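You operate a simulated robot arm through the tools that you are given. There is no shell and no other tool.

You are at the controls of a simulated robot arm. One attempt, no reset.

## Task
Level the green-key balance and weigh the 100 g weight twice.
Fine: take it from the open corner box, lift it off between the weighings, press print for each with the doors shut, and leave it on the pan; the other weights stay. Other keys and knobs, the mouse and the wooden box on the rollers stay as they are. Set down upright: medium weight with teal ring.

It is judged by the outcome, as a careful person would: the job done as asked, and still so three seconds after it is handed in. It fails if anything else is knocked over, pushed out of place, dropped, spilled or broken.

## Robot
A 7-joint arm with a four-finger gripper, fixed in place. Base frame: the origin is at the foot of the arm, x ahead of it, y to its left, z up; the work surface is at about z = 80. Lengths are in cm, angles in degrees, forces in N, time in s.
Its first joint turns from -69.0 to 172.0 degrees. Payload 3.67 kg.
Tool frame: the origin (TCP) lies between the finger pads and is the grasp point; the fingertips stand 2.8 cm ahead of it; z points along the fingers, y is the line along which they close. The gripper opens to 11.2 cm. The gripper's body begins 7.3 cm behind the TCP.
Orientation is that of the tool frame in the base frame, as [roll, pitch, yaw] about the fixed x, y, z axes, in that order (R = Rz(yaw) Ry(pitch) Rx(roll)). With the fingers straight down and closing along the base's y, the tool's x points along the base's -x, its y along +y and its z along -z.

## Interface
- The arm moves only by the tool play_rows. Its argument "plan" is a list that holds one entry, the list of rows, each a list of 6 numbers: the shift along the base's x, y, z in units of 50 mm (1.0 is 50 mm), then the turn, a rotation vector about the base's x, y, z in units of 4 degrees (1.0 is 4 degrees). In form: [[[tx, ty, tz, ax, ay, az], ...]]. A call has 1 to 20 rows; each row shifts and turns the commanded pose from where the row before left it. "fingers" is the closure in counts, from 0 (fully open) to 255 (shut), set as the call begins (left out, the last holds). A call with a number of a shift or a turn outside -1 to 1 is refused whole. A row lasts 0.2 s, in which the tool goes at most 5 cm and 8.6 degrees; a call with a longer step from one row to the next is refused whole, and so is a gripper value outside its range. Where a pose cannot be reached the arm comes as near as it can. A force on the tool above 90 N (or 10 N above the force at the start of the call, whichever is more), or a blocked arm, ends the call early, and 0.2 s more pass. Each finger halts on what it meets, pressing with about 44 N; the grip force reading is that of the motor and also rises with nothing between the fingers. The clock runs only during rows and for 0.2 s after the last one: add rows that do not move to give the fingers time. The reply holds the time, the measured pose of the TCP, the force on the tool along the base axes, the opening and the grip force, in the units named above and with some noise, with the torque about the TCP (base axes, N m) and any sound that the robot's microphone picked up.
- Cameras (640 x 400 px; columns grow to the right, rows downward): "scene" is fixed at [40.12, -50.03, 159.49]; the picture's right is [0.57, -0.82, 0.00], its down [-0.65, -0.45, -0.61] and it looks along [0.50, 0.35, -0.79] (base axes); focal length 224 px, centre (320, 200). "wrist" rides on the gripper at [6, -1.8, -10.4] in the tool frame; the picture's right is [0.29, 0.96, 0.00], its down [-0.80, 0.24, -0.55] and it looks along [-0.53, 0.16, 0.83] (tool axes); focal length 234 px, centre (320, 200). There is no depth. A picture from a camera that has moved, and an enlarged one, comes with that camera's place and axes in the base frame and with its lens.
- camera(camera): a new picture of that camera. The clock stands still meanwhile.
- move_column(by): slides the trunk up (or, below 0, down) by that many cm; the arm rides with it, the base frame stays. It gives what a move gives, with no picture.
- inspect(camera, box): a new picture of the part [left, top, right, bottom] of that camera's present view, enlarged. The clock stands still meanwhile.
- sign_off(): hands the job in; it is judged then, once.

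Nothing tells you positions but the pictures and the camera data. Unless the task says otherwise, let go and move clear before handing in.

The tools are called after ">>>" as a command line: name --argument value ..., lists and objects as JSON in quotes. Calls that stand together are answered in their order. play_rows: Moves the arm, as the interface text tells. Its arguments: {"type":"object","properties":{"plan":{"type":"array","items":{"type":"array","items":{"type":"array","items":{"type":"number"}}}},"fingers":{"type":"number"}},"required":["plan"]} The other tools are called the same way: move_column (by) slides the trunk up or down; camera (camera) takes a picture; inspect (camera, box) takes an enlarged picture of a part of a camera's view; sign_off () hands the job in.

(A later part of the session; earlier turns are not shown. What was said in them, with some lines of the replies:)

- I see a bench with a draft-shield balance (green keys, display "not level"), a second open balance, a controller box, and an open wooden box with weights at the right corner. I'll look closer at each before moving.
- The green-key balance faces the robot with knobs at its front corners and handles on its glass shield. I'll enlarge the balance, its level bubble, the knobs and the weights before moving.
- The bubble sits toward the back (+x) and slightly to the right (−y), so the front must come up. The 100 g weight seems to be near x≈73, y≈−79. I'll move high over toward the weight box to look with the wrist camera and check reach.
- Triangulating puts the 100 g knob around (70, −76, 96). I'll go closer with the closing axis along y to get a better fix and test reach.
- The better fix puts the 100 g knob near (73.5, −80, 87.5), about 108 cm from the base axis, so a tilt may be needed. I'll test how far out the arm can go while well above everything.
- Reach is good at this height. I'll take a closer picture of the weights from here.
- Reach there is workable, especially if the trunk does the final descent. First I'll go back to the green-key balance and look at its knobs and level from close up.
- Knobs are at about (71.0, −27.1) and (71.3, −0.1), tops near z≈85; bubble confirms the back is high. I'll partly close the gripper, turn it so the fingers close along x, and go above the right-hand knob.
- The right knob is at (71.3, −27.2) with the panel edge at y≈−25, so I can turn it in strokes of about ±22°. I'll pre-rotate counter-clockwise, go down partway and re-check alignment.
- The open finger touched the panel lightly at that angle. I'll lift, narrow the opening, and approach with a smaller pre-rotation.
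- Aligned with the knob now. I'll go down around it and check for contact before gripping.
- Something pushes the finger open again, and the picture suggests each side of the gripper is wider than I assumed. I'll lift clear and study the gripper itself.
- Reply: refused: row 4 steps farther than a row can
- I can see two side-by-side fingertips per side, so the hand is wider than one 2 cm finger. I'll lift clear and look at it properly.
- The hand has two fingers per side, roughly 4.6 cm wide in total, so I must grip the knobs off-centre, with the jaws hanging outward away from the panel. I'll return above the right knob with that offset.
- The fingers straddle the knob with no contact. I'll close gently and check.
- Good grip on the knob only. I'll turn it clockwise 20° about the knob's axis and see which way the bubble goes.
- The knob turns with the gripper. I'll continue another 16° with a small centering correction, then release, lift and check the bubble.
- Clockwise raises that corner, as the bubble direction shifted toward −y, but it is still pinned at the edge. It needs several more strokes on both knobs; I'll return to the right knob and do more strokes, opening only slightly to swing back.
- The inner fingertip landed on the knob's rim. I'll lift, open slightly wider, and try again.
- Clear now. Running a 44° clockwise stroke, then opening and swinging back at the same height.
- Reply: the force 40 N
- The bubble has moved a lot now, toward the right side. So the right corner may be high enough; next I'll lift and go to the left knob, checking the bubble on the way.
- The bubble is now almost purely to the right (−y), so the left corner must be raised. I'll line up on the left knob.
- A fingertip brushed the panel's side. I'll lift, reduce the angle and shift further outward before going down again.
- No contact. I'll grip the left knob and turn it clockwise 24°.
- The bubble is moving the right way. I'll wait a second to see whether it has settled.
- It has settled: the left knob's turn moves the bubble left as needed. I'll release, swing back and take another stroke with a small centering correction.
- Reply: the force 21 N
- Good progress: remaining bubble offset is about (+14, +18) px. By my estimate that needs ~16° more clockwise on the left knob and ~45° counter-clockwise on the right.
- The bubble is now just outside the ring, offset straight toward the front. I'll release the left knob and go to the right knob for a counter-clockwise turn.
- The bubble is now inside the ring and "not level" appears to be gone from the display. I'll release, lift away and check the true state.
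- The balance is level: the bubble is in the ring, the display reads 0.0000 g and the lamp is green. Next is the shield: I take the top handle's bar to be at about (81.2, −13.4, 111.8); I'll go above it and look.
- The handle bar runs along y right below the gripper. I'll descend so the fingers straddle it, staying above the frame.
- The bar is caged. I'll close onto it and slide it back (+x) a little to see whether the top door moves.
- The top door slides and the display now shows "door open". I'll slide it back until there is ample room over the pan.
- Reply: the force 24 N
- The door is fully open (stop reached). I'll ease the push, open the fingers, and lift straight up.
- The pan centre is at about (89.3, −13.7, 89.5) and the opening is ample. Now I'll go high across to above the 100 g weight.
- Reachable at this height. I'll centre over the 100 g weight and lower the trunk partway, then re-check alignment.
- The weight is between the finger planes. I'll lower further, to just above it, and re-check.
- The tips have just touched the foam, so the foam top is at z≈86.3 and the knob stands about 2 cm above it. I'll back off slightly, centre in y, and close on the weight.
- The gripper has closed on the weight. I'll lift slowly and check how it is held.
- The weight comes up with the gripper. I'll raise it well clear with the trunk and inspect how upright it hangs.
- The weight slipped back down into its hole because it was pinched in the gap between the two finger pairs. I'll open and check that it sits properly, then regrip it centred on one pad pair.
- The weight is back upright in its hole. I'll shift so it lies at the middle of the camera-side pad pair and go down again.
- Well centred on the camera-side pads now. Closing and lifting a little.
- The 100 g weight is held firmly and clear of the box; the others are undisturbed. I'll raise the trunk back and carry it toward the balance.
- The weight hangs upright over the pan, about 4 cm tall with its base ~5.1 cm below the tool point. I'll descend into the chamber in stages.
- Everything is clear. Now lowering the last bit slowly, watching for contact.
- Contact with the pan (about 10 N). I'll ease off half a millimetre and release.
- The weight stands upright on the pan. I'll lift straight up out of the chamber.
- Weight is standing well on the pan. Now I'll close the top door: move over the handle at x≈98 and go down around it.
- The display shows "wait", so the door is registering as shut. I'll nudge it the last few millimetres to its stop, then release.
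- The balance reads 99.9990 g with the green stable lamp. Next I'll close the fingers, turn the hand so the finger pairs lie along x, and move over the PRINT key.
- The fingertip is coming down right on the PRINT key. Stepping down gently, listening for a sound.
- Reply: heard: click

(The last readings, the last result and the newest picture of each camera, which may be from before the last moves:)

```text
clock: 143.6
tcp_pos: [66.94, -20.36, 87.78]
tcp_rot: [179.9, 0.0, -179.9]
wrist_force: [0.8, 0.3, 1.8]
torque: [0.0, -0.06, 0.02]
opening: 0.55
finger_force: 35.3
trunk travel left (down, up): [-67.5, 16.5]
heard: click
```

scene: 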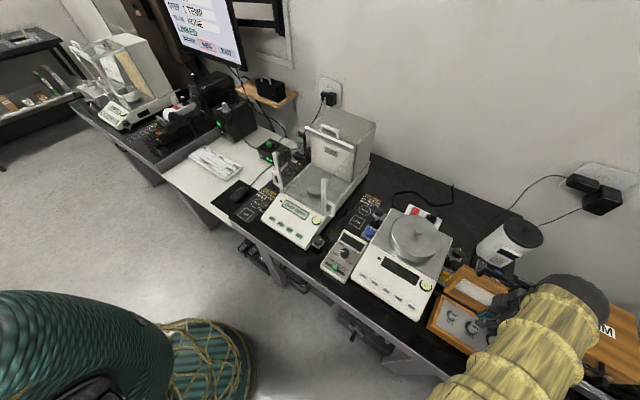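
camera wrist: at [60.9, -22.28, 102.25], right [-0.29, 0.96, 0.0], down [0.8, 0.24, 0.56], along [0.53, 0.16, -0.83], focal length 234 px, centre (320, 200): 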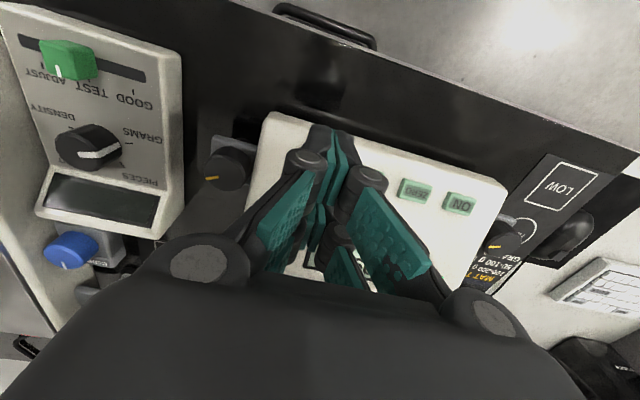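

A click was heard. I'll check the display, then lift off.

>>> inspect --camera "scene" --box '[275, 190, 335, 240]'

>>> play_rows --plan '[[[0, 0, 0.1, 0, 0, 0], [0, 0, 0.3, 0, 0, 0], [0, 0, 0.5, 0, 0, 0], [-0.1, 0, 0.6, 0, 0, 0], [-0.2, 0.5, 0.6, 0, 0, 0], [-0.2, 0.6, 0.5, 0, 0, 0], [-0.2, 0.6, 0.5, 0, 0, 0], [0, 0, 0, 0, 0, 0]]]'

>>> inspect --camera "scene" --box '[255, 130, 335, 250]'

>>> camera --camera "wrist"

```text
8.00 times, centred on (305, 215) of scene
camera zoom: at [40.12, -50.03, 159.49], right [0.57, -0.82, 0.0], down [-0.65, -0.45, -0.61], along [0.5, 0.35, -0.79], focal length 1790 px, centre (440, 80)
```

zoom: 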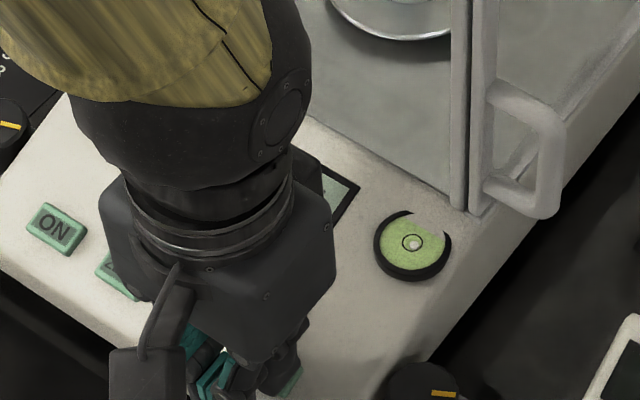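

```text
clock: 145.4
tcp_pos: [63.54, -11.97, 103.28]
tcp_rot: [179.9, 0.0, 180.0]
wrist_force: [0.9, -0.6, -0.4]
torque: [0.0, 0.03, -0.01]
opening: 0.02
finger_force: 35.5
trunk travel left (down, up): [-67.5, 16.5]
```

```text
3.33 times, centred on (295, 190) of scene
camera zoom: at [40.12, -50.03, 159.49], right [0.57, -0.82, 0.0], down [-0.65, -0.45, -0.61], along [0.5, 0.35, -0.79], focal length 746 px, centre (403, 233)
```

zoom: 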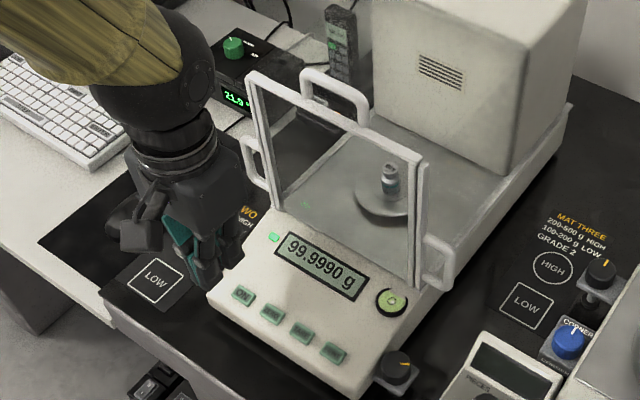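

```text
taken
camera wrist: at [57.56, -13.86, 113.57], right [-0.29, 0.96, 0.0], down [0.8, 0.24, 0.55], along [0.53, 0.16, -0.83], focal length 234 px, centre (320, 200)
```

wrist: 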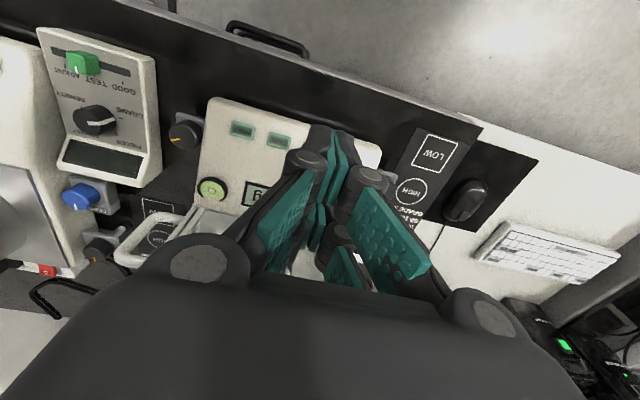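

The display is stable again. There is a monitor in the background that may log prints; I'll look at it.

>>> inspect --camera "scene" --box '[150, 0, 260, 75]'

>>> inspect --camera "scene" --box '[275, 190, 335, 240]'

```text
5.33 times, centred on (205, 38) of scene
camera zoom: at [40.12, -50.03, 159.49], right [0.57, -0.82, 0.0], down [-0.65, -0.45, -0.61], along [0.5, 0.35, -0.79], focal length 1193 px, centre (933, 1067)
```

zoom: 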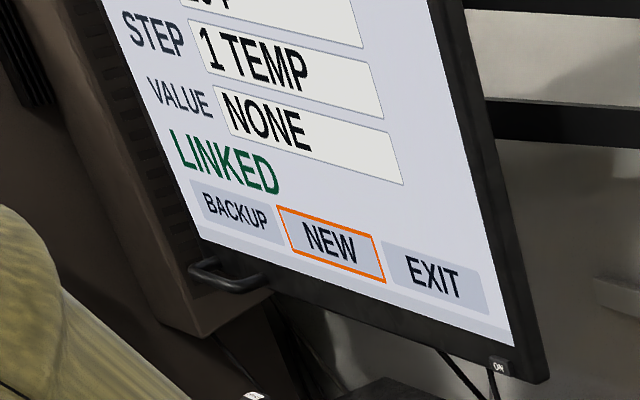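

```text
8.00 times, centred on (305, 215) of scene
camera zoom: at [40.12, -50.03, 159.49], right [0.57, -0.82, 0.0], down [-0.65, -0.45, -0.61], along [0.5, 0.35, -0.79], focal length 1790 px, centre (440, 80)
```

zoom: 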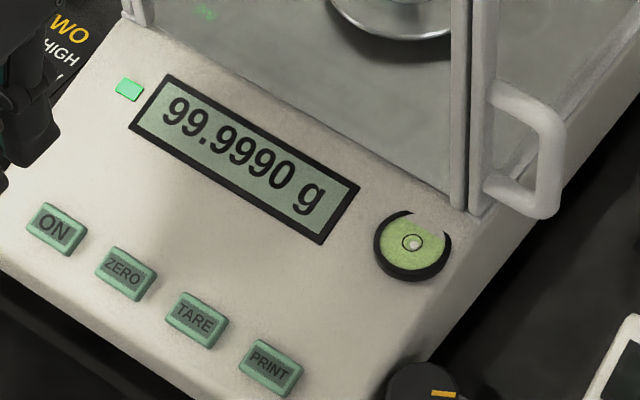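

The balance still reads 99.9990 g; the PRINT click was heard. To see whether the print was logged anywhere, I'll raise the arm and look at the monitor with the wrist camera.

>>> play_rows --plan '[[[-0.1, 0.3, 0.7, 0, 0, 0], [-0.1, 0.5, 0.7, 0, 0, 0], [-0.1, 0.5, 0.7, 0, 0, 0], [-0.1, 0.5, 0.7, 0, 0, 0], [-0.1, 0.5, 0.7, 0, 0, 0], [-0.1, 0.5, 0.7, 0, 0, 0], [0, 0.5, 0.5, 0, 0, 0], [0, 0.5, 0.3, 0, 0, 0], [0, 0, 0, 0, 0, 0]]]'

>>> camera --camera "wrist"

>>> inspect --camera "scene" --box '[255, 130, 335, 250]'

```text
clock: 147.4
tcp_pos: [60.69, 6.72, 128.12]
tcp_rot: [178.8, -0.9, 179.8]
wrist_force: [-0.3, 0.2, 0.8]
torque: [-0.01, -0.03, -0.02]
opening: 0.0
finger_force: 36.4
trunk travel left (down, up): [-67.5, 16.5]
```

```text
taken
camera wrist: at [54.86, 4.65, 138.51], right [-0.28, 0.96, 0.03], down [0.81, 0.23, 0.55], along [0.52, 0.18, -0.84], focal length 234 px, centre (320, 200)
```

wrist: 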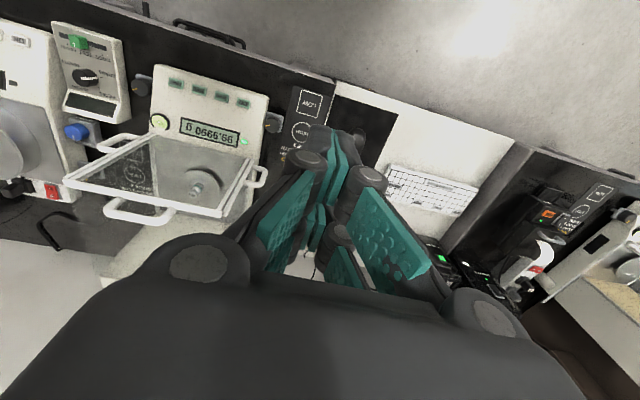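

```text
3.33 times, centred on (295, 190) of scene
camera zoom: at [40.12, -50.03, 159.49], right [0.57, -0.82, 0.0], down [-0.65, -0.45, -0.61], along [0.5, 0.35, -0.79], focal length 746 px, centre (403, 233)
```

zoom: 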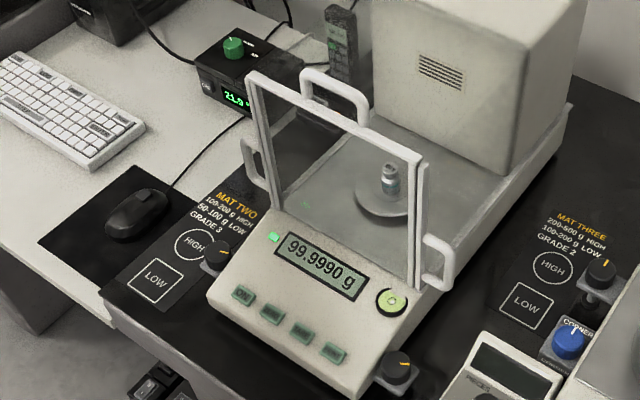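

The first weighing is printed as far as I can tell (click heard, stable reading, doors shut). Now I'll go back to the top handle to reopen the door.

>>> play_rows --plan '[[[0.1, -0.204, -0.03, 0, 0, 1], [0.1, -0.204, -0.03, 0, 0, 1], [0.2, -0.204, -0.03, 0, 0, 1], [0.2, -0.204, -0.03, 0, 0, 1], [0.2, -0.204, -0.03, 0, 0, 1], [0.2, -0.204, -0.03, 0, 0, 1], [0.2, -0.204, -0.03, 0, 0, 1], [0.2, -0.204, -0.03, 0, 0, 1], [0.2, -0.204, -0.03, 0, 0, 1], [0.2, -0.204, -0.03, 0, 0, 1], [0.2, -0.204, -0.03, 0, 0, 1], [0.2, -0.204, -0.03, 0, 0, 1], [0.2, -0.204, -0.03, 0, 0, 1], [0.2, -0.204, -0.03, 0, 0, 1], [0.2, -0.204, -0.03, 0, 0, 1], [0.2, -0.204, -0.03, 0, 0, 1], [0.2, -0.204, -0.03, 0, 0, 1], [0.2, -0.204, -0.03, 0, 0, 1], [0.2, -0.204, -0.03, 0, 0, 1], [0.2, -0.204, -0.03, 0, 0, 1]]]' --fingers 165

>>> play_rows --plan '[[[0.1, 0, -0.1, 0, 0, 1], [0.08, 0, -0.3, 0, 0, 1], [0, 0, -0.3, 0, 0, 0.45], [0, 0, 0, 0, 0, 0]]]'

>>> inspect --camera "wrist" --box '[180, 60, 460, 280]'

```text
clock: 151.6
tcp_pos: [79.58, -13.35, 125.28]
tcp_rot: [180.0, 0.0, -99.9]
wrist_force: [0.1, 0.1, 0.3]
torque: [-0.01, 0.0, -0.03]
opening: 3.97
finger_force: 0.0
trunk travel left (down, up): [-67.5, 16.5]
```

```text
clock: 152.6
tcp_pos: [80.24, -13.2, 121.75]
tcp_rot: [-180.0, 0.0, -89.9]
wrist_force: [-0.2, 0.4, 0.3]
torque: [0.01, 0.04, -0.01]
opening: 3.95
finger_force: 0.1
trunk travel left (down, up): [-67.5, 16.5]
```

```text
1.82 times, centred on (320, 170) of wrist
camera zoom: at [82.09, -19.37, 132.09], right [-0.96, -0.29, 0.0], down [-0.24, 0.8, 0.55], along [-0.16, 0.53, -0.83], focal length 426 px, centre (320, 254)
```

zoom: 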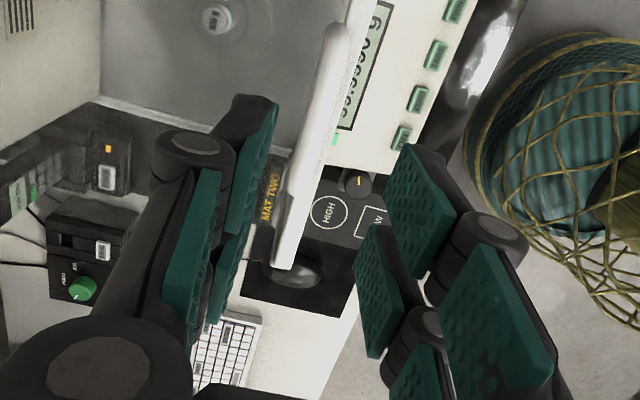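

>>> play_rows --plan '[[[0.05, -0.02, -0.5, 0, 0, 0], [0, 0, -0.5, 0, 0, 0], [0, 0, -0.4, 0, 0, 0], [0, 0, -0.25, 0, 0, 0], [0, 0, 0, 0, 0, 0]]]'

>>> inspect --camera "wrist" --box '[180, 80, 460, 280]'

```text
clock: 153.8
tcp_pos: [80.55, -13.43, 113.51]
tcp_rot: [180.0, 0.0, -90.0]
wrist_force: [-0.4, 0.7, -0.3]
torque: [0.04, -0.01, 0.02]
opening: 3.96
finger_force: 0.0
trunk travel left (down, up): [-67.5, 16.5]
```

```text
2.00 times, centred on (320, 180) of wrist
camera zoom: at [82.41, -19.5, 123.85], right [-0.96, -0.29, 0.0], down [-0.24, 0.8, 0.55], along [-0.16, 0.53, -0.83], focal length 468 px, centre (320, 240)
```

zoom: 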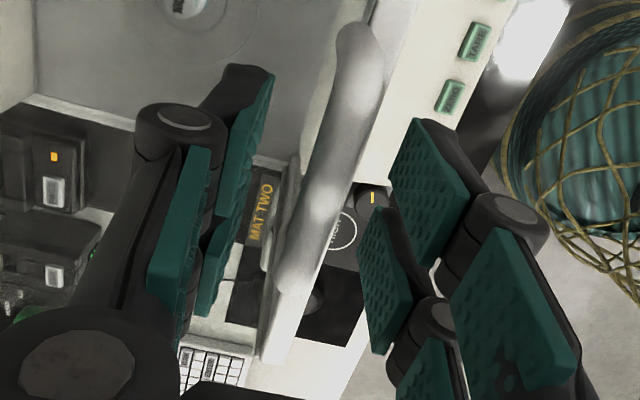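

Around the handle again. Closing and sliding the door open smoothly.

>>> play_rows --plan '[[[0, 0, 0, 0, 0, 0], [0, 0, 0, 0, 0, 0], [0, 0, 0, 0, 0, 0], [0.1, 0, 0, 0, 0, 0], [0.25, 0, 0, 0, 0, 0], [0.35, 0, 0, 0, 0, 0], [0.35, 0, 0, 0, 0, 0], [0.35, 0, 0, 0, 0, 0], [0.35, 0, 0, 0, 0, 0], [0.35, 0, 0, 0, 0, 0], [0.35, 0, 0, 0, 0, 0], [0.35, 0, 0, 0, 0, 0], [0.35, 0, 0, 0, 0, 0], [0.2, 0, 0, 0, 0, 0], [0.1, 0, 0, 0, 0, 0], [0, 0, 0, 0, 0, 0]]]' --fingers 245

>>> inspect --camera "scene" --box '[250, 80, 390, 240]'

```text
clock: 157.2
tcp_pos: [97.95, -13.4, 113.51]
tcp_rot: [-179.9, 0.1, -90.1]
wrist_force: [0.1, -1.1, -1.1]
torque: [-0.28, -0.05, 0.16]
opening: 1.13
finger_force: 45.1
trunk travel left (down, up): [-67.5, 16.5]
```

```text
2.50 times, centred on (320, 160) of scene
camera zoom: at [40.12, -50.03, 159.49], right [0.57, -0.82, 0.0], down [-0.65, -0.45, -0.61], along [0.5, 0.35, -0.79], focal length 559 px, centre (320, 300)
```

zoom: 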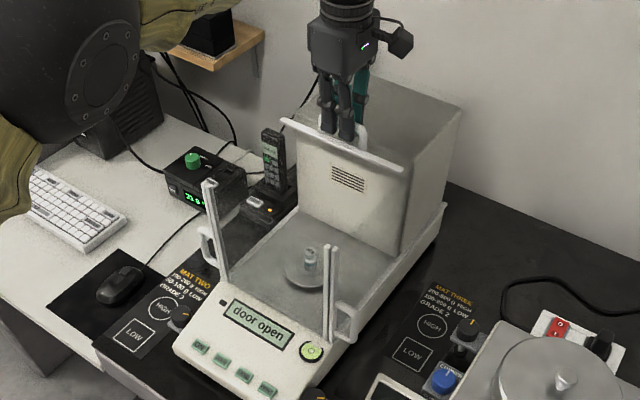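

>>> play_rows --plan '[[[0, 0, 0, 0, 0, 0], [0, 0, 0, 0, 0, 0], [0, 0, 0.3, 0, 0, 0], [0, 0, 0.5, 0, 0, 0], [0, 0, 0.6, 0, 0, 0], [-0.5, 0.08, 0, 0, 0, 0], [-0.7, 0.1, 0, 0, 0, 0], [-0.54, 0.08, 0, 0, 0, 0], [0, 0, -0.4, 0, 0, 0], [0, 0, -0.6, 0, 0, 0], [0, 0, -0.6, 0, 0, 0], [0, 0, -0.6, 0, 0, 0], [0, 0, -0.4, 0, 0, 0], [0, 0, 0, 0, 0, 0]]]' --fingers 165

>>> inspect --camera "wrist" --box '[220, 40, 440, 220]'

>>> inspect --camera "scene" --box '[250, 80, 390, 240]'

```text
clock: 160.2
tcp_pos: [89.08, -12.18, 107.49]
tcp_rot: [180.0, 0.1, -89.9]
wrist_force: [0.4, 0.1, 0.2]
torque: [0.01, -0.01, 0.01]
opening: 3.95
finger_force: 0.0
trunk travel left (down, up): [-67.5, 16.5]
```

```text
2.22 times, centred on (330, 130) of wrist
camera zoom: at [90.89, -18.18, 117.84], right [-0.96, -0.29, 0.0], down [-0.24, 0.8, 0.55], along [-0.16, 0.53, -0.83], focal length 520 px, centre (298, 356)
```

zoom: 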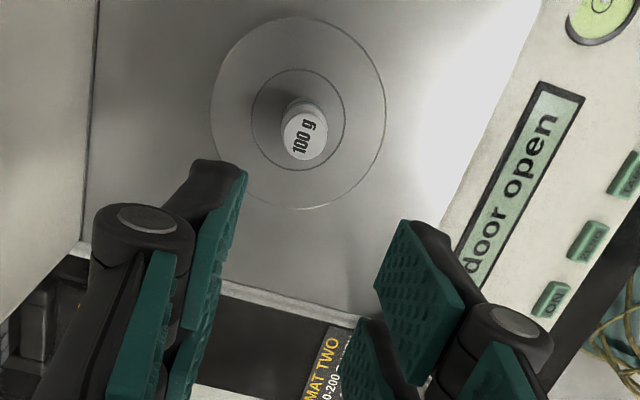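

```text
2.50 times, centred on (320, 160) of scene
camera zoom: at [40.12, -50.03, 159.49], right [0.57, -0.82, 0.0], down [-0.65, -0.45, -0.61], along [0.5, 0.35, -0.79], focal length 559 px, centre (320, 300)
```

zoom: 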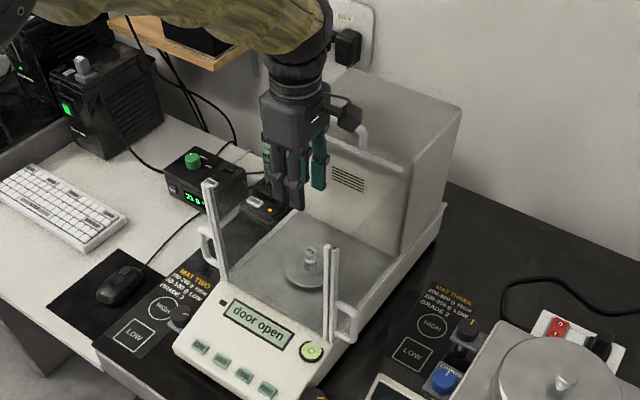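

>>> play_rows --plan '[[[0.03, 0, -0.4, 0, 0, 0], [0, 0, -0.5, 0, 0, 0], [0, 0, -0.5, 0, 0, 0], [0, 0, -0.4, 0, 0, 0], [0, 0, -0.4, 0, 0, 0], [0, 0, -0.25, 0, 0, 0], [0, 0, -0.15, 0, 0, 0], [0, 0, 0, 0, 0, 0]]]'

>>> inspect --camera "wrist" --box '[220, 40, 440, 220]'

>>> inspect --camera "scene" --box '[300, 160, 345, 200]'

```text
clock: 162.0
tcp_pos: [89.27, -12.07, 94.5]
tcp_rot: [-180.0, 0.0, -89.9]
wrist_force: [-0.3, 0.1, 0.4]
torque: [-0.03, -0.03, 0.01]
opening: 3.96
finger_force: 0.1
trunk travel left (down, up): [-67.5, 16.5]
```

```text
2.22 times, centred on (330, 130) of wrist
camera zoom: at [91.05, -18.16, 104.81], right [-0.96, -0.29, 0.0], down [-0.24, 0.8, 0.55], along [-0.16, 0.53, -0.83], focal length 520 px, centre (298, 356)
```

zoom: 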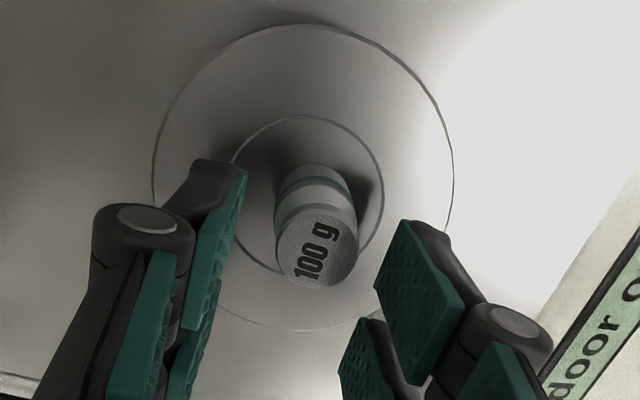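

```text
10.00 times, centred on (322, 180) of scene
camera zoom: at [40.12, -50.03, 159.49], right [0.57, -0.82, 0.0], down [-0.65, -0.45, -0.61], along [0.5, 0.35, -0.79], focal length 2238 px, centre (295, 400)
```

zoom: 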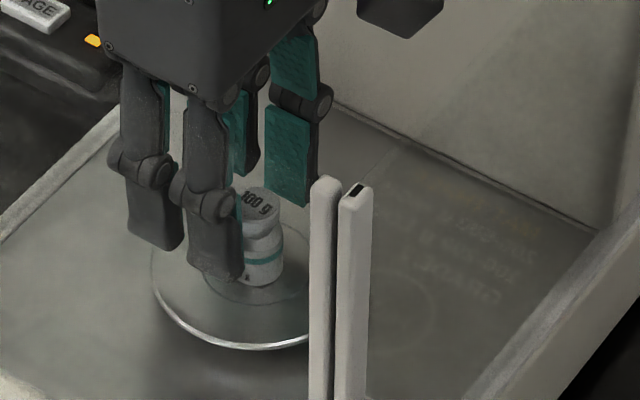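

Aligned with the weight. Gripping it and lifting it off the pan.

>>> play_rows --plan '[[[0, 0, 0, 0, 0, 0], [0, 0, 0, 0, 0, 0], [0, 0, 0, 0, 0, 0]]]' --fingers 235

>>> play_rows --plan '[[[0, 0, 0.06, 0, 0, 0], [0, 0, 0.1, 0, 0, 0], [0, 0, 0.15, 0, 0, 0], [0, 0, 0.2, 0, 0, 0], [0, 0, 0.2, 0, 0, 0], [0, 0, 0.2, 0, 0, 0], [0, 0, 0.1, 0, 0, 0], [0, 0, 0, 0, 0, 0], [0, 0, 0, 0, 0, 0], [0, 0, 0, 0, 0, 0], [0, 0, 0, 0, 0, 0], [0, 0, 0, 0, 0, 0], [0, 0, 0, 0, 0, 0], [0, 0, 0, 0, 0, 0], [0, 0, 0, 0, 0, 0], [0, 0, 0, 0, 0, 0]]]'

>>> inspect --camera "scene" --box '[300, 150, 345, 190]'

>>> inspect --camera "wrist" --box '[220, 40, 440, 220]'

```text
clock: 162.8
tcp_pos: [89.28, -11.95, 94.44]
tcp_rot: [180.0, 0.0, -90.0]
wrist_force: [0.2, 0.9, 0.3]
torque: [0.01, -0.06, 0.01]
opening: 1.82
finger_force: 43.4
trunk travel left (down, up): [-67.5, 16.5]
```

```text
clock: 166.2
tcp_pos: [89.34, -12.03, 99.59]
tcp_rot: [179.9, 0.0, -90.1]
wrist_force: [-0.4, -0.1, -0.4]
torque: [0.01, -0.01, 0.0]
opening: 1.83
finger_force: 44.0
trunk travel left (down, up): [-67.5, 16.5]
```

```text
10.00 times, centred on (322, 170) of scene
camera zoom: at [40.12, -50.03, 159.49], right [0.57, -0.82, 0.0], down [-0.65, -0.45, -0.61], along [0.5, 0.35, -0.79], focal length 2238 px, centre (295, 500)
```

zoom: 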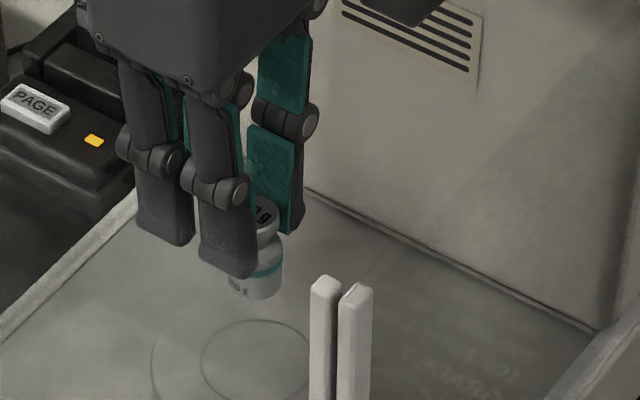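

```text
2.22 times, centred on (330, 130) of wrist
camera zoom: at [91.07, -18.14, 109.87], right [-0.96, -0.29, 0.0], down [-0.24, 0.8, 0.55], along [-0.16, 0.53, -0.83], focal length 520 px, centre (298, 356)
```

zoom: 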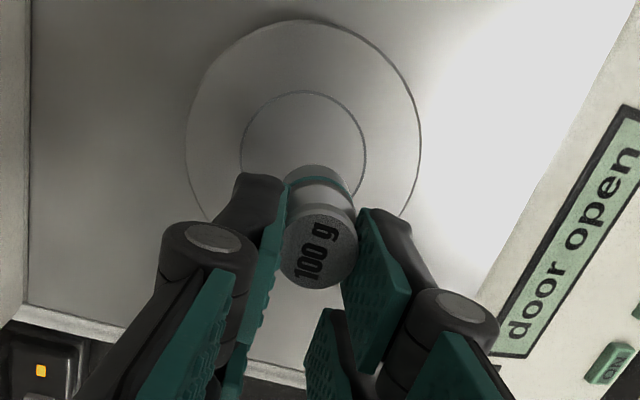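

The weight is clearly off the pan and has been held there for a couple of seconds. Now I'll lower it back onto the pan gently.

>>> play_rows --plan '[[[0, 0, -0.1, 0, 0, 0], [0, 0, -0.2, 0, 0, 0], [0, 0, -0.2, 0, 0, 0], [0, 0, -0.2, 0, 0, 0], [0, 0, -0.15, 0, 0, 0], [0, 0, -0.08, 0, 0, 0], [0, 0, -0.04, 0, 0, 0], [0, 0, 0, 0, 0, 0]]]'

>>> play_rows --plan '[[[0, 0, -0.03, 0, 0, 0], [0, 0, 0, 0, 0, 0]]]'

>>> inspect --camera "scene" --box '[300, 160, 345, 200]'

```text
clock: 168.0
tcp_pos: [89.3, -12.15, 94.69]
tcp_rot: [180.0, 0.0, -90.0]
wrist_force: [0.2, 0.1, -0.6]
torque: [0.01, 0.01, 0.01]
opening: 1.82
finger_force: 43.8
trunk travel left (down, up): [-67.5, 16.5]
```

```text
clock: 168.6
tcp_pos: [89.19, -12.04, 94.61]
tcp_rot: [-179.9, 0.0, -90.1]
wrist_force: [0.4, 0.7, -2.0]
torque: [0.02, 0.01, 0.0]
opening: 1.81
finger_force: 44.3
trunk travel left (down, up): [-67.5, 16.5]
```

```text
10.00 times, centred on (322, 180) of scene
camera zoom: at [40.12, -50.03, 159.49], right [0.57, -0.82, 0.0], down [-0.65, -0.45, -0.61], along [0.5, 0.35, -0.79], focal length 2238 px, centre (295, 400)
```

zoom: 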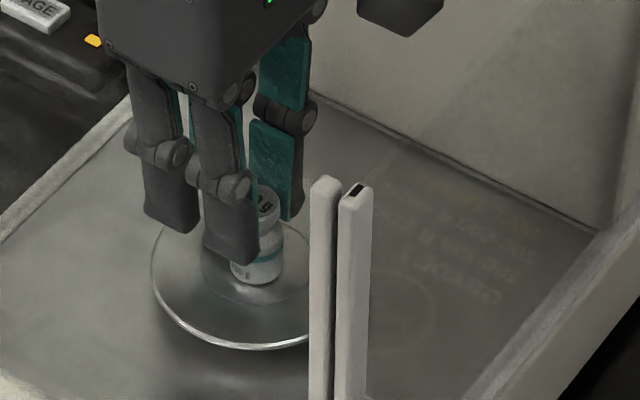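

>>> play_rows --plan '[[[0, 0, -0.02, 0, 0, 0], [0, 0, 0, 0, 0, 0]]]'

>>> play_rows --plan '[[[0, 0, -0.02, 0, 0, 0], [0, 0, 0, 0, 0, 0]]]'

```text
clock: 169.2
tcp_pos: [89.23, -12.13, 94.48]
tcp_rot: [-180.0, 0.1, -90.1]
wrist_force: [0.6, 0.1, -1.0]
torque: [0.0, -0.02, 0.03]
opening: 1.8
finger_force: 44.2
trunk travel left (down, up): [-67.5, 16.5]
```

```text
clock: 169.8
tcp_pos: [89.25, -12.19, 94.4]
tcp_rot: [180.0, -0.1, -90.0]
wrist_force: [-0.3, 0.6, 4.6]
torque: [-0.03, 0.01, -0.02]
opening: 1.82
finger_force: 43.9
trunk travel left (down, up): [-67.5, 16.5]
```

Contact at 4.6 N. Releasing and lifting straight out.

>>> play_rows --plan '[[[0, 0, 0, 0, 0, 0], [0, 0, 0, 0, 0, 0]]]' --fingers 185

>>> inspect --camera "scene" --box '[300, 160, 345, 200]'

>>> play_rows --plan '[[[0, 0, 0, 0, 0, 0], [0, 0, 0.2, 0, 0, 0], [0, 0, 0.3, 0, 0, 0], [0, 0, 0.5, 0, 0, 0], [0, 0, 0.7, 0, 0, 0], [0, 0, 0.8, 0, 0, 0], [0, 0, 0.8, 0, 0, 0], [0, 0, 0.8, 0, 0, 0], [0, 0, 0.7, 0, 0, 0], [0, 0, 0.6, 0, 0, 0], [0, 0, 0, 0, 0, 0]]]' --fingers 170

>>> inspect --camera "scene" --box '[250, 80, 390, 240]'

```text
clock: 170.4
tcp_pos: [89.29, -12.04, 94.45]
tcp_rot: [179.9, -0.1, -90.1]
wrist_force: [-0.3, -0.1, 0.5]
torque: [-0.01, -0.01, 0.01]
opening: 3.07
finger_force: 0.0
trunk travel left (down, up): [-67.5, 16.5]
```

```text
10.00 times, centred on (322, 180) of scene
camera zoom: at [40.12, -50.03, 159.49], right [0.57, -0.82, 0.0], down [-0.65, -0.45, -0.61], along [0.5, 0.35, -0.79], focal length 2238 px, centre (295, 400)
```

zoom: 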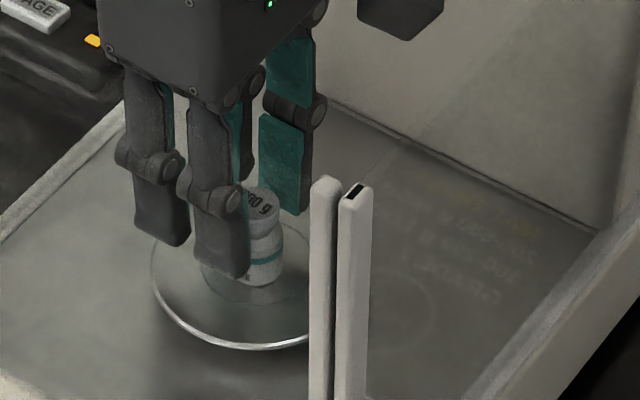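

```text
clock: 172.8
tcp_pos: [89.28, -12.14, 121.21]
tcp_rot: [179.9, 0.1, -90.1]
wrist_force: [0.6, -0.1, -0.6]
torque: [0.03, 0.01, 0.0]
opening: 3.73
finger_force: 0.1
trunk travel left (down, up): [-67.5, 16.5]
```

```text
2.50 times, centred on (320, 160) of scene
camera zoom: at [40.12, -50.03, 159.49], right [0.57, -0.82, 0.0], down [-0.65, -0.45, -0.61], along [0.5, 0.35, -0.79], focal length 559 px, centre (320, 300)
```

zoom: 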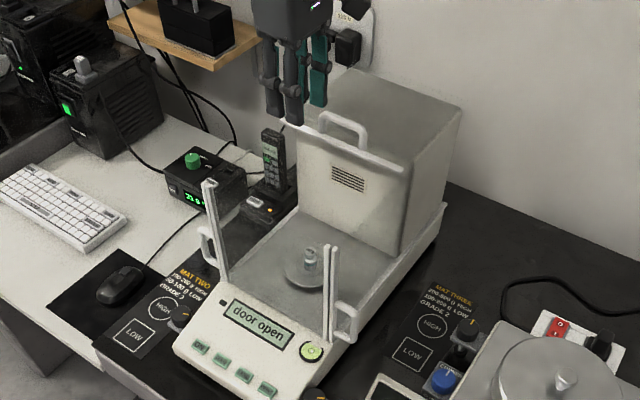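

The weight stands on the pan again. Closing the top door once more.

>>> play_rows --plan '[[[0.6, -0.1, 0, 0, 0, 0], [0.6, -0.1, 0, 0, 0, 0], [0.54, -0.05, 0, 0, 0, 0], [0, 0, -0.4, 0, 0, 0], [0, 0, -0.5, 0, 0, 0], [0, 0, -0.4, 0, 0, 0], [0, 0, -0.25, 0, 0, 0], [0, 0, 0, 0, 0, 0]]]'

>>> inspect --camera "wrist" --box '[180, 80, 460, 280]'

```text
clock: 174.6
tcp_pos: [98.08, -13.52, 113.48]
tcp_rot: [-180.0, 0.1, -90.0]
wrist_force: [0.3, -0.5, -0.8]
torque: [-0.03, 0.0, -0.01]
opening: 3.75
finger_force: 0.0
trunk travel left (down, up): [-67.5, 16.5]
```

```text
2.00 times, centred on (320, 180) of wrist
camera zoom: at [99.82, -19.46, 123.87], right [-0.96, -0.29, 0.0], down [-0.24, 0.8, 0.55], along [-0.16, 0.53, -0.83], focal length 468 px, centre (320, 240)
```

zoom: 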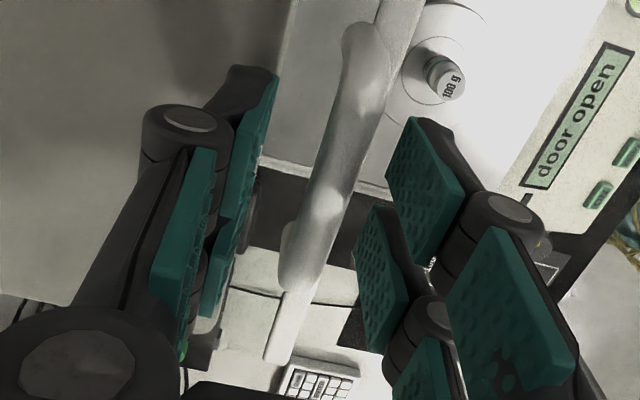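

>>> play_rows --plan '[[[0, 0, 0, 0, 0, 0], [0, 0, 0, 0, 0, 0], [0, 0, 0, 0, 0, 0], [-0.1, 0, 0, 0, 0, 0], [-0.25, 0, 0, 0, 0, 0], [-0.35, 0, 0, 0, 0, 0], [-0.35, 0, 0, 0, 0, 0], [-0.35, 0, 0, 0, 0, 0], [-0.35, 0, 0, 0, 0, 0], [-0.35, 0, 0, 0, 0, 0], [-0.35, 0, 0, 0, 0, 0], [-0.35, 0, 0, 0, 0, 0], [-0.35, 0, 0, 0, 0, 0], [-0.2, 0, 0, 0, 0, 0], [-0.1, 0, 0, 0, 0, 0], [0, 0, 0, 0, 0, 0]]]' --fingers 245

>>> play_rows --plan '[[[-0.03, 0, 0, 0, 0, 0], [-0.03, 0, 0, 0, 0, 0], [0, 0, 0, 0, 0, 0]]]'

>>> inspect --camera "scene" --box '[255, 130, 335, 250]'

```text
clock: 178.0
tcp_pos: [80.74, -13.37, 113.5]
tcp_rot: [179.8, 0.1, -90.1]
wrist_force: [-0.6, -3.1, -4.2]
torque: [-0.36, 0.01, 0.16]
opening: 1.1
finger_force: 44.9
trunk travel left (down, up): [-67.5, 16.5]
```

```text
clock: 178.8
tcp_pos: [80.62, -13.45, 113.57]
tcp_rot: [-180.0, 0.1, -90.2]
wrist_force: [8.9, -3.3, -3.0]
torque: [-0.6, -0.13, 0.09]
opening: 1.13
finger_force: 45.1
trunk travel left (down, up): [-67.5, 16.5]
```

```text
3.33 times, centred on (295, 190) of scene
camera zoom: at [40.12, -50.03, 159.49], right [0.57, -0.82, 0.0], down [-0.65, -0.45, -0.61], along [0.5, 0.35, -0.79], focal length 746 px, centre (403, 233)
```

zoom: 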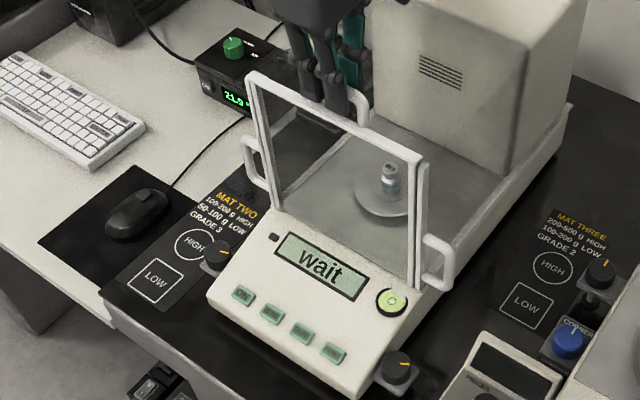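

Door shut against its stop; the balance is settling. Releasing the handle, then going to the PRINT key as before.

>>> play_rows --plan '[[[0, 0, 0, 0, 0, 0], [0, 0, 0, 0, 0, 0], [0, 0, 0.2, 0, 0, 0], [0, 0, 0.4, 0, 0, 0], [0, 0, 0.5, 0, 0, 0], [0, 0, 0.4, 0, 0, 0], [0, 0, 0, 0, 0, 0]]]' --fingers 170

>>> play_rows --plan '[[[-0.17, -0.07, 0, 0, 0, -1], [-0.17, -0.07, 0, 0, 0, -1], [-0.17, -0.07, 0, 0, 0, -1], [-0.17, -0.07, 0, 0, 0, -1], [-0.17, -0.07, 0, 0, 0, -1], [-0.17, -0.07, 0, 0, 0, -1], [-0.17, -0.07, 0, 0, 0, -1], [-0.17, -0.07, 0, 0, 0, -1], [-0.17, -0.07, 0, 0, 0, -1], [-0.17, -0.07, 0, 0, 0, -1], [-0.17, -0.07, 0, 0, 0, -1], [-0.17, -0.07, 0, 0, 0, -1], [-0.17, -0.07, 0, 0, 0, -1], [-0.17, -0.07, 0, 0, 0, -1], [-0.17, -0.07, 0, 0, 0, -1], [-0.17, -0.07, 0, 0, 0, -1], [-0.17, -0.07, 0, 0, 0, -1], [-0.17, -0.07, 0, 0, 0, -1], [-0.17, -0.07, 0, 0, 0, -1], [-0.17, -0.07, 0, 0, 0, -1]]]' --fingers 255

>>> play_rows --plan '[[[0, 0, -0.5, 0, 0, -1], [0, 0, -0.6, 0, 0, -1], [0, 0, -0.6, 0, 0, -0.5], [0, 0, -0.6, 0, 0, 0], [0, 0, -0.6, 0, 0, 0], [0, 0, -0.4, 0, 0, 0], [0, 0, 0, 0, 0, 0]]]'

>>> inspect --camera "scene" --box '[255, 130, 335, 250]'

>>> camera --camera "wrist"

```text
clock: 180.4
tcp_pos: [80.45, -13.3, 121.11]
tcp_rot: [-179.9, 0.1, -90.0]
wrist_force: [0.6, -0.6, 0.3]
torque: [0.0, 0.0, 0.03]
opening: 3.72
finger_force: 0.1
trunk travel left (down, up): [-67.5, 16.5]
```

```text
clock: 184.6
tcp_pos: [63.27, -20.29, 121.18]
tcp_rot: [179.9, 0.2, -170.2]
wrist_force: [-0.9, 0.6, 1.2]
torque: [-0.02, -0.02, -0.01]
opening: 0.0
finger_force: 35.7
trunk travel left (down, up): [-67.5, 16.5]
```

```text
clock: 186.2
tcp_pos: [63.32, -20.39, 104.55]
tcp_rot: [180.0, 0.1, 179.9]
wrist_force: [0.1, 0.0, -0.2]
torque: [-0.02, -0.02, 0.0]
opening: 0.04
finger_force: 35.8
trunk travel left (down, up): [-67.5, 16.5]
```

```text
3.33 times, centred on (295, 190) of scene
camera zoom: at [40.12, -50.03, 159.49], right [0.57, -0.82, 0.0], down [-0.65, -0.45, -0.61], along [0.5, 0.35, -0.79], focal length 746 px, centre (403, 233)
```

zoom: 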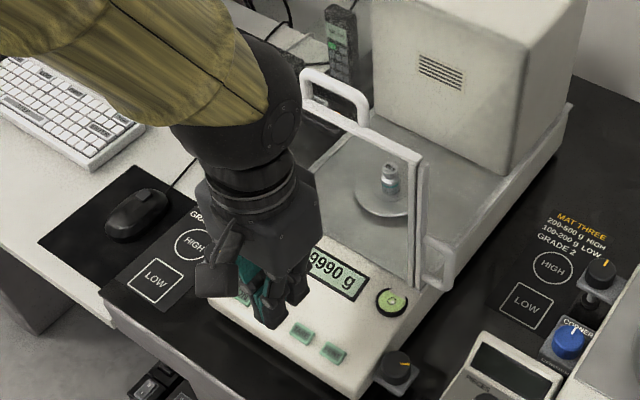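

```text
taken
camera wrist: at [57.38, -22.24, 114.92], right [-0.29, 0.96, 0.0], down [0.8, 0.24, 0.55], along [0.53, 0.16, -0.83], focal length 234 px, centre (320, 200)
```

wrist: 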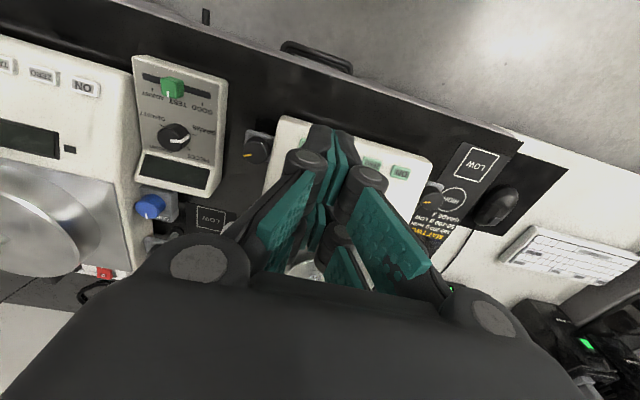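

The display shows ...9990 g again. Moving to the pre-press position above PRINT.

>>> play_rows --plan '[[[0.25, 0, 0, 0, 0, 0], [0.25, 0, -0.3, 0, 0, 0], [0.21, 0, -0.5, 0, 0, 0], [0, 0, -0.6, 0, 0, 0], [0, 0, -0.6, 0, 0, 0], [0, 0, -0.5, 0, 0, 0], [0, 0, 0, 0, 0, 0]]]'

>>> inspect --camera "scene" --box '[265, 180, 335, 240]'

```text
clock: 187.8
tcp_pos: [66.96, -20.29, 92.1]
tcp_rot: [180.0, 0.0, 180.0]
wrist_force: [-0.8, -0.4, -0.3]
torque: [-0.03, 0.0, -0.02]
opening: 0.0
finger_force: 35.7
trunk travel left (down, up): [-67.5, 16.5]
```

```text
6.67 times, centred on (300, 210) of scene
camera zoom: at [40.12, -50.03, 159.49], right [0.57, -0.82, 0.0], down [-0.65, -0.45, -0.61], along [0.5, 0.35, -0.79], focal length 1492 px, centre (453, 133)
```

zoom: 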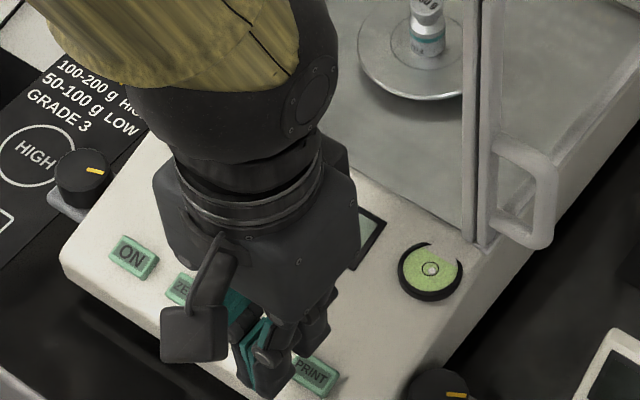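

>>> play_rows --plan '[[[0, 0, -0.3, 0, 0, 0], [0, 0, -0.25, 0, 0, 0], [0, 0, -0.2, 0, 0, 0], [0, 0, 0, 0, 0, 0]]]'

>>> play_rows --plan '[[[0, 0, -0.05, 0, 0, 0], [0, 0, 0, 0, 0, 0]]]'

>>> play_rows --plan '[[[0, 0, -0.04, 0, 0, 0], [0, 0, 0, 0, 0, 0]]]'

```text
clock: 188.8
tcp_pos: [67.0, -20.43, 88.38]
tcp_rot: [-180.0, 0.0, 179.8]
wrist_force: [-0.5, -0.9, -0.7]
torque: [0.0, -0.01, 0.0]
opening: 0.01
finger_force: 35.7
trunk travel left (down, up): [-67.5, 16.5]
```

```text
clock: 189.4
tcp_pos: [66.86, -20.36, 88.09]
tcp_rot: [179.9, -0.1, 179.9]
wrist_force: [0.1, -0.1, 0.1]
torque: [0.0, 0.02, 0.0]
opening: 0.0
finger_force: 35.9
trunk travel left (down, up): [-67.5, 16.5]
```

```text
clock: 190.0
tcp_pos: [66.94, -20.45, 87.96]
tcp_rot: [-180.0, 0.0, 179.9]
wrist_force: [0.4, -0.3, 0.6]
torque: [-0.01, 0.0, -0.01]
opening: 0.59
finger_force: 35.8
trunk travel left (down, up): [-67.5, 16.5]
```

>>> play_rows --plan '[[[0, 0, -0.04, 0, 0, 0], [0, 0, 0, 0, 0, 0]]]'

```text
clock: 190.6
tcp_pos: [66.92, -20.35, 87.72]
tcp_rot: [-180.0, 0.0, -179.9]
wrist_force: [0.1, -0.1, 2.0]
torque: [-0.03, -0.07, -0.01]
opening: 0.58
finger_force: 35.8
trunk travel left (down, up): [-67.5, 16.5]
heard: click
```

The PRINT click was heard again. Lifting away and checking the balance and weight.

>>> play_rows --plan '[[[0, 0, 0.1, 0, 0, 0], [0, 0, 0.3, 0, 0, 0], [0, 0, 0.5, 0, 0, 0], [-0.1, 0, 0.6, 0, 0, 0], [-0.2, 0.5, 0.6, 0, 0, 0], [-0.2, 0.6, 0.5, 0, 0, 0], [-0.2, 0.6, 0.5, 0, 0, 0], [0, 0, 0, 0, 0, 0]]]'

>>> inspect --camera "scene" --box '[255, 130, 335, 250]'

>>> inspect --camera "scene" --box '[275, 190, 335, 240]'

>>> inspect --camera "scene" --box '[310, 165, 345, 195]'

>>> camera --camera "scene"

```text
clock: 192.4
tcp_pos: [63.64, -11.85, 103.2]
tcp_rot: [179.9, 0.0, 179.9]
wrist_force: [0.3, -0.3, 0.8]
torque: [0.03, 0.02, -0.04]
opening: 0.02
finger_force: 35.4
trunk travel left (down, up): [-67.5, 16.5]
```

```text
3.33 times, centred on (295, 190) of scene
camera zoom: at [40.12, -50.03, 159.49], right [0.57, -0.82, 0.0], down [-0.65, -0.45, -0.61], along [0.5, 0.35, -0.79], focal length 746 px, centre (403, 233)
```

zoom: 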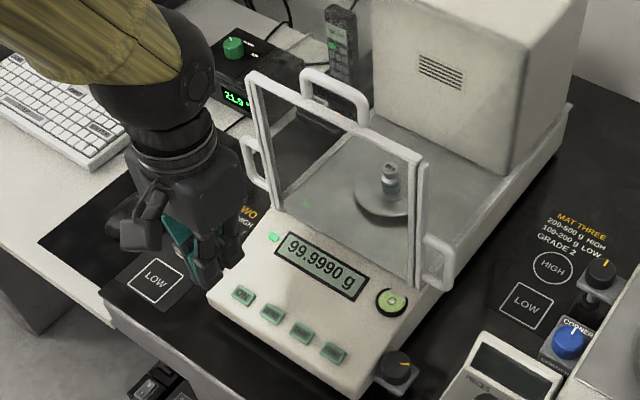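

```text
8.00 times, centred on (305, 215) of scene
camera zoom: at [40.12, -50.03, 159.49], right [0.57, -0.82, 0.0], down [-0.65, -0.45, -0.61], along [0.5, 0.35, -0.79], focal length 1790 px, centre (440, 80)
```

zoom: 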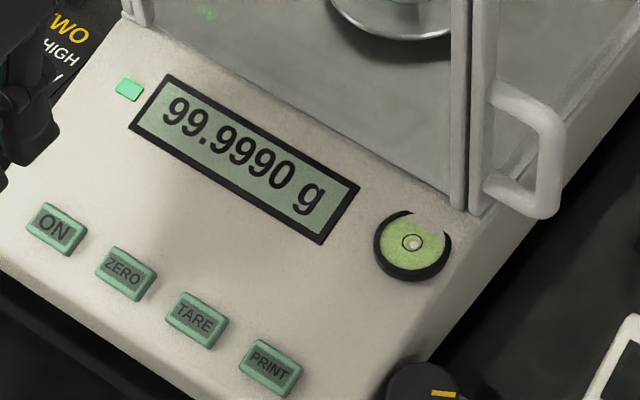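

```text
13.33 times, centred on (328, 180) of scene
camera zoom: at [40.12, -50.03, 159.49], right [0.57, -0.82, 0.0], down [-0.65, -0.45, -0.61], along [0.5, 0.35, -0.79], focal length 2983 px, centre (220, 467)
```

zoom: 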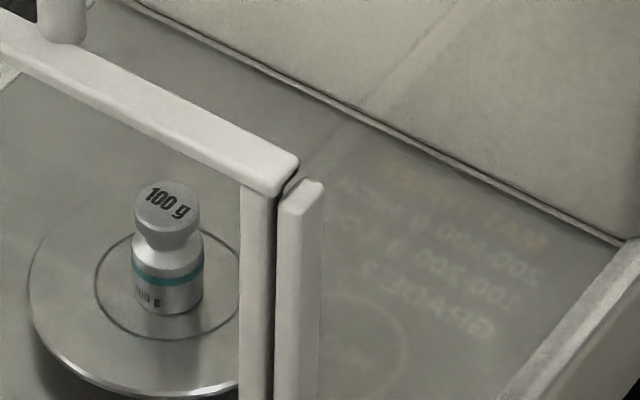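

```text
taken
```

scene: 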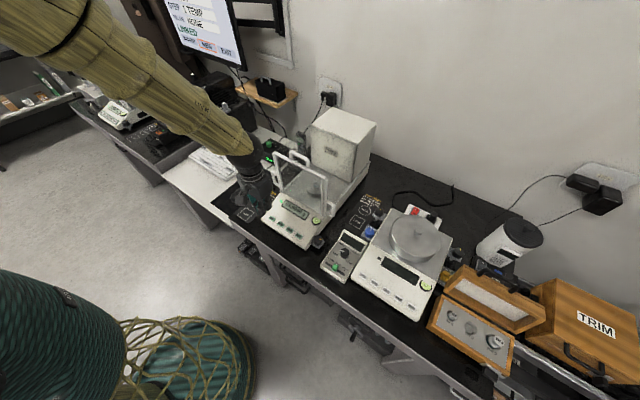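

Both weighings read 99.9990 g, stable, with the doors shut and the weight upright. I'll raise the arm clear and do a last check of the box and surroundings.

>>> play_rows --plan '[[[0, 0, 0.5, 0, 0, 0], [0, 0, 0.8, 0, 0, 0], [0, 0, 0.8, 0, 0, 0], [0, 0, 0.8, 0, 0, 0], [0, 0, 0.8, 0, 0, 0], [0, 0, 0.8, 0, 0, 0], [0, 0, 0.8, 0, 0, 0], [0, 0, 0, 0, 0, 0], [0, 0, 0, 0, 0, 0]]]' --fingers 100

>>> camera --camera "scene"

>>> inspect --camera "scene" --box '[400, 230, 560, 390]'

>>> inspect --camera "scene" --box '[240, 90, 400, 260]'

```text
clock: 194.4
tcp_pos: [63.41, -11.98, 129.79]
tcp_rot: [-180.0, 0.0, 179.9]
wrist_force: [-1.1, 0.2, -0.4]
torque: [0.02, 0.03, -0.02]
opening: 6.81
finger_force: 0.1
trunk travel left (down, up): [-67.5, 16.5]
```

```text
taken
```

scene: 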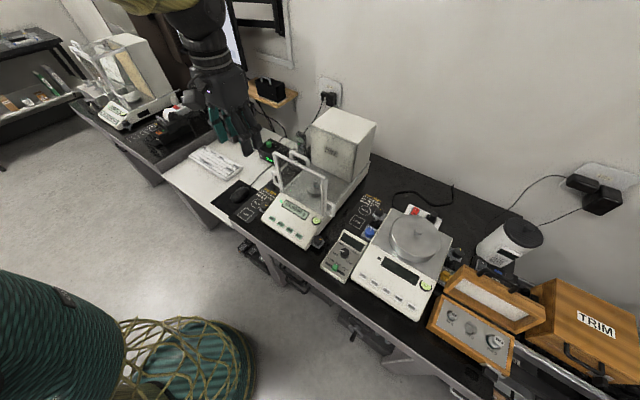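

```text
2.50 times, centred on (480, 310) of scene
camera zoom: at [40.12, -50.03, 159.49], right [0.57, -0.82, 0.0], down [-0.65, -0.45, -0.61], along [0.5, 0.35, -0.79], focal length 559 px, centre (-80, -75)
```

zoom: 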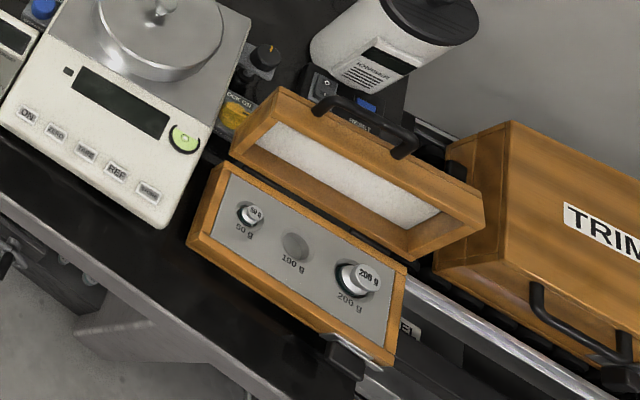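

```text
2.35 times, centred on (320, 175) of scene
camera zoom: at [40.12, -50.03, 159.49], right [0.57, -0.82, 0.0], down [-0.65, -0.45, -0.61], along [0.5, 0.35, -0.79], focal length 526 px, centre (320, 259)
```

zoom: 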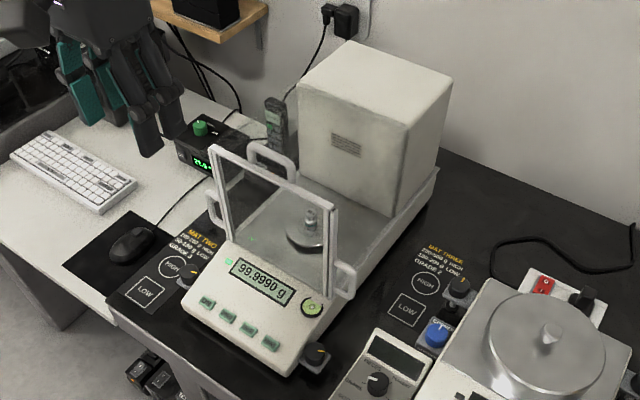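

Everything is in place: the balance is level and reads 99.9990 g. The 100 g weight stands upright on the pan with the doors shut, the other weights, the mouse and the boxes look unmoved, and the arm is clear. PRINT clicked once for each weighing. Handing in.

>>> sign_off

```text
The job is handed in.
```

I levelled the green-key balance and weighed the 100 g weight twice. Both times it read 99.9990 g, stable, with the doors shut.

- **Levelling:** the bubble is inside the ring. The display went from "not level" to 0.0000 g with a green light before the first weighing.
- **Weighings:** I took the weight from the open corner box and lifted it off the pan for a couple of seconds between the two. I pressed PRINT once per weighing and heard a click each time. The display did not change when I pressed it, so the click is my only sign that each print went through.
- **Slip while picking up:** on the first try the weight slipped and dropped about 1 cm back into its slot. It stayed upright, and the second grip held.
- **Light touches:** while lining up on the levelling knobs, a fingertip brushed the balance's front panel a few times. Nothing moved.
- **Final state:** the weight is upright on the pan with the doors shut, and the arm is clear. The 50 g and 200 g weights, the mouse, the wooden box on the rollers, and the other keys and knobs look unchanged in the last pictures.
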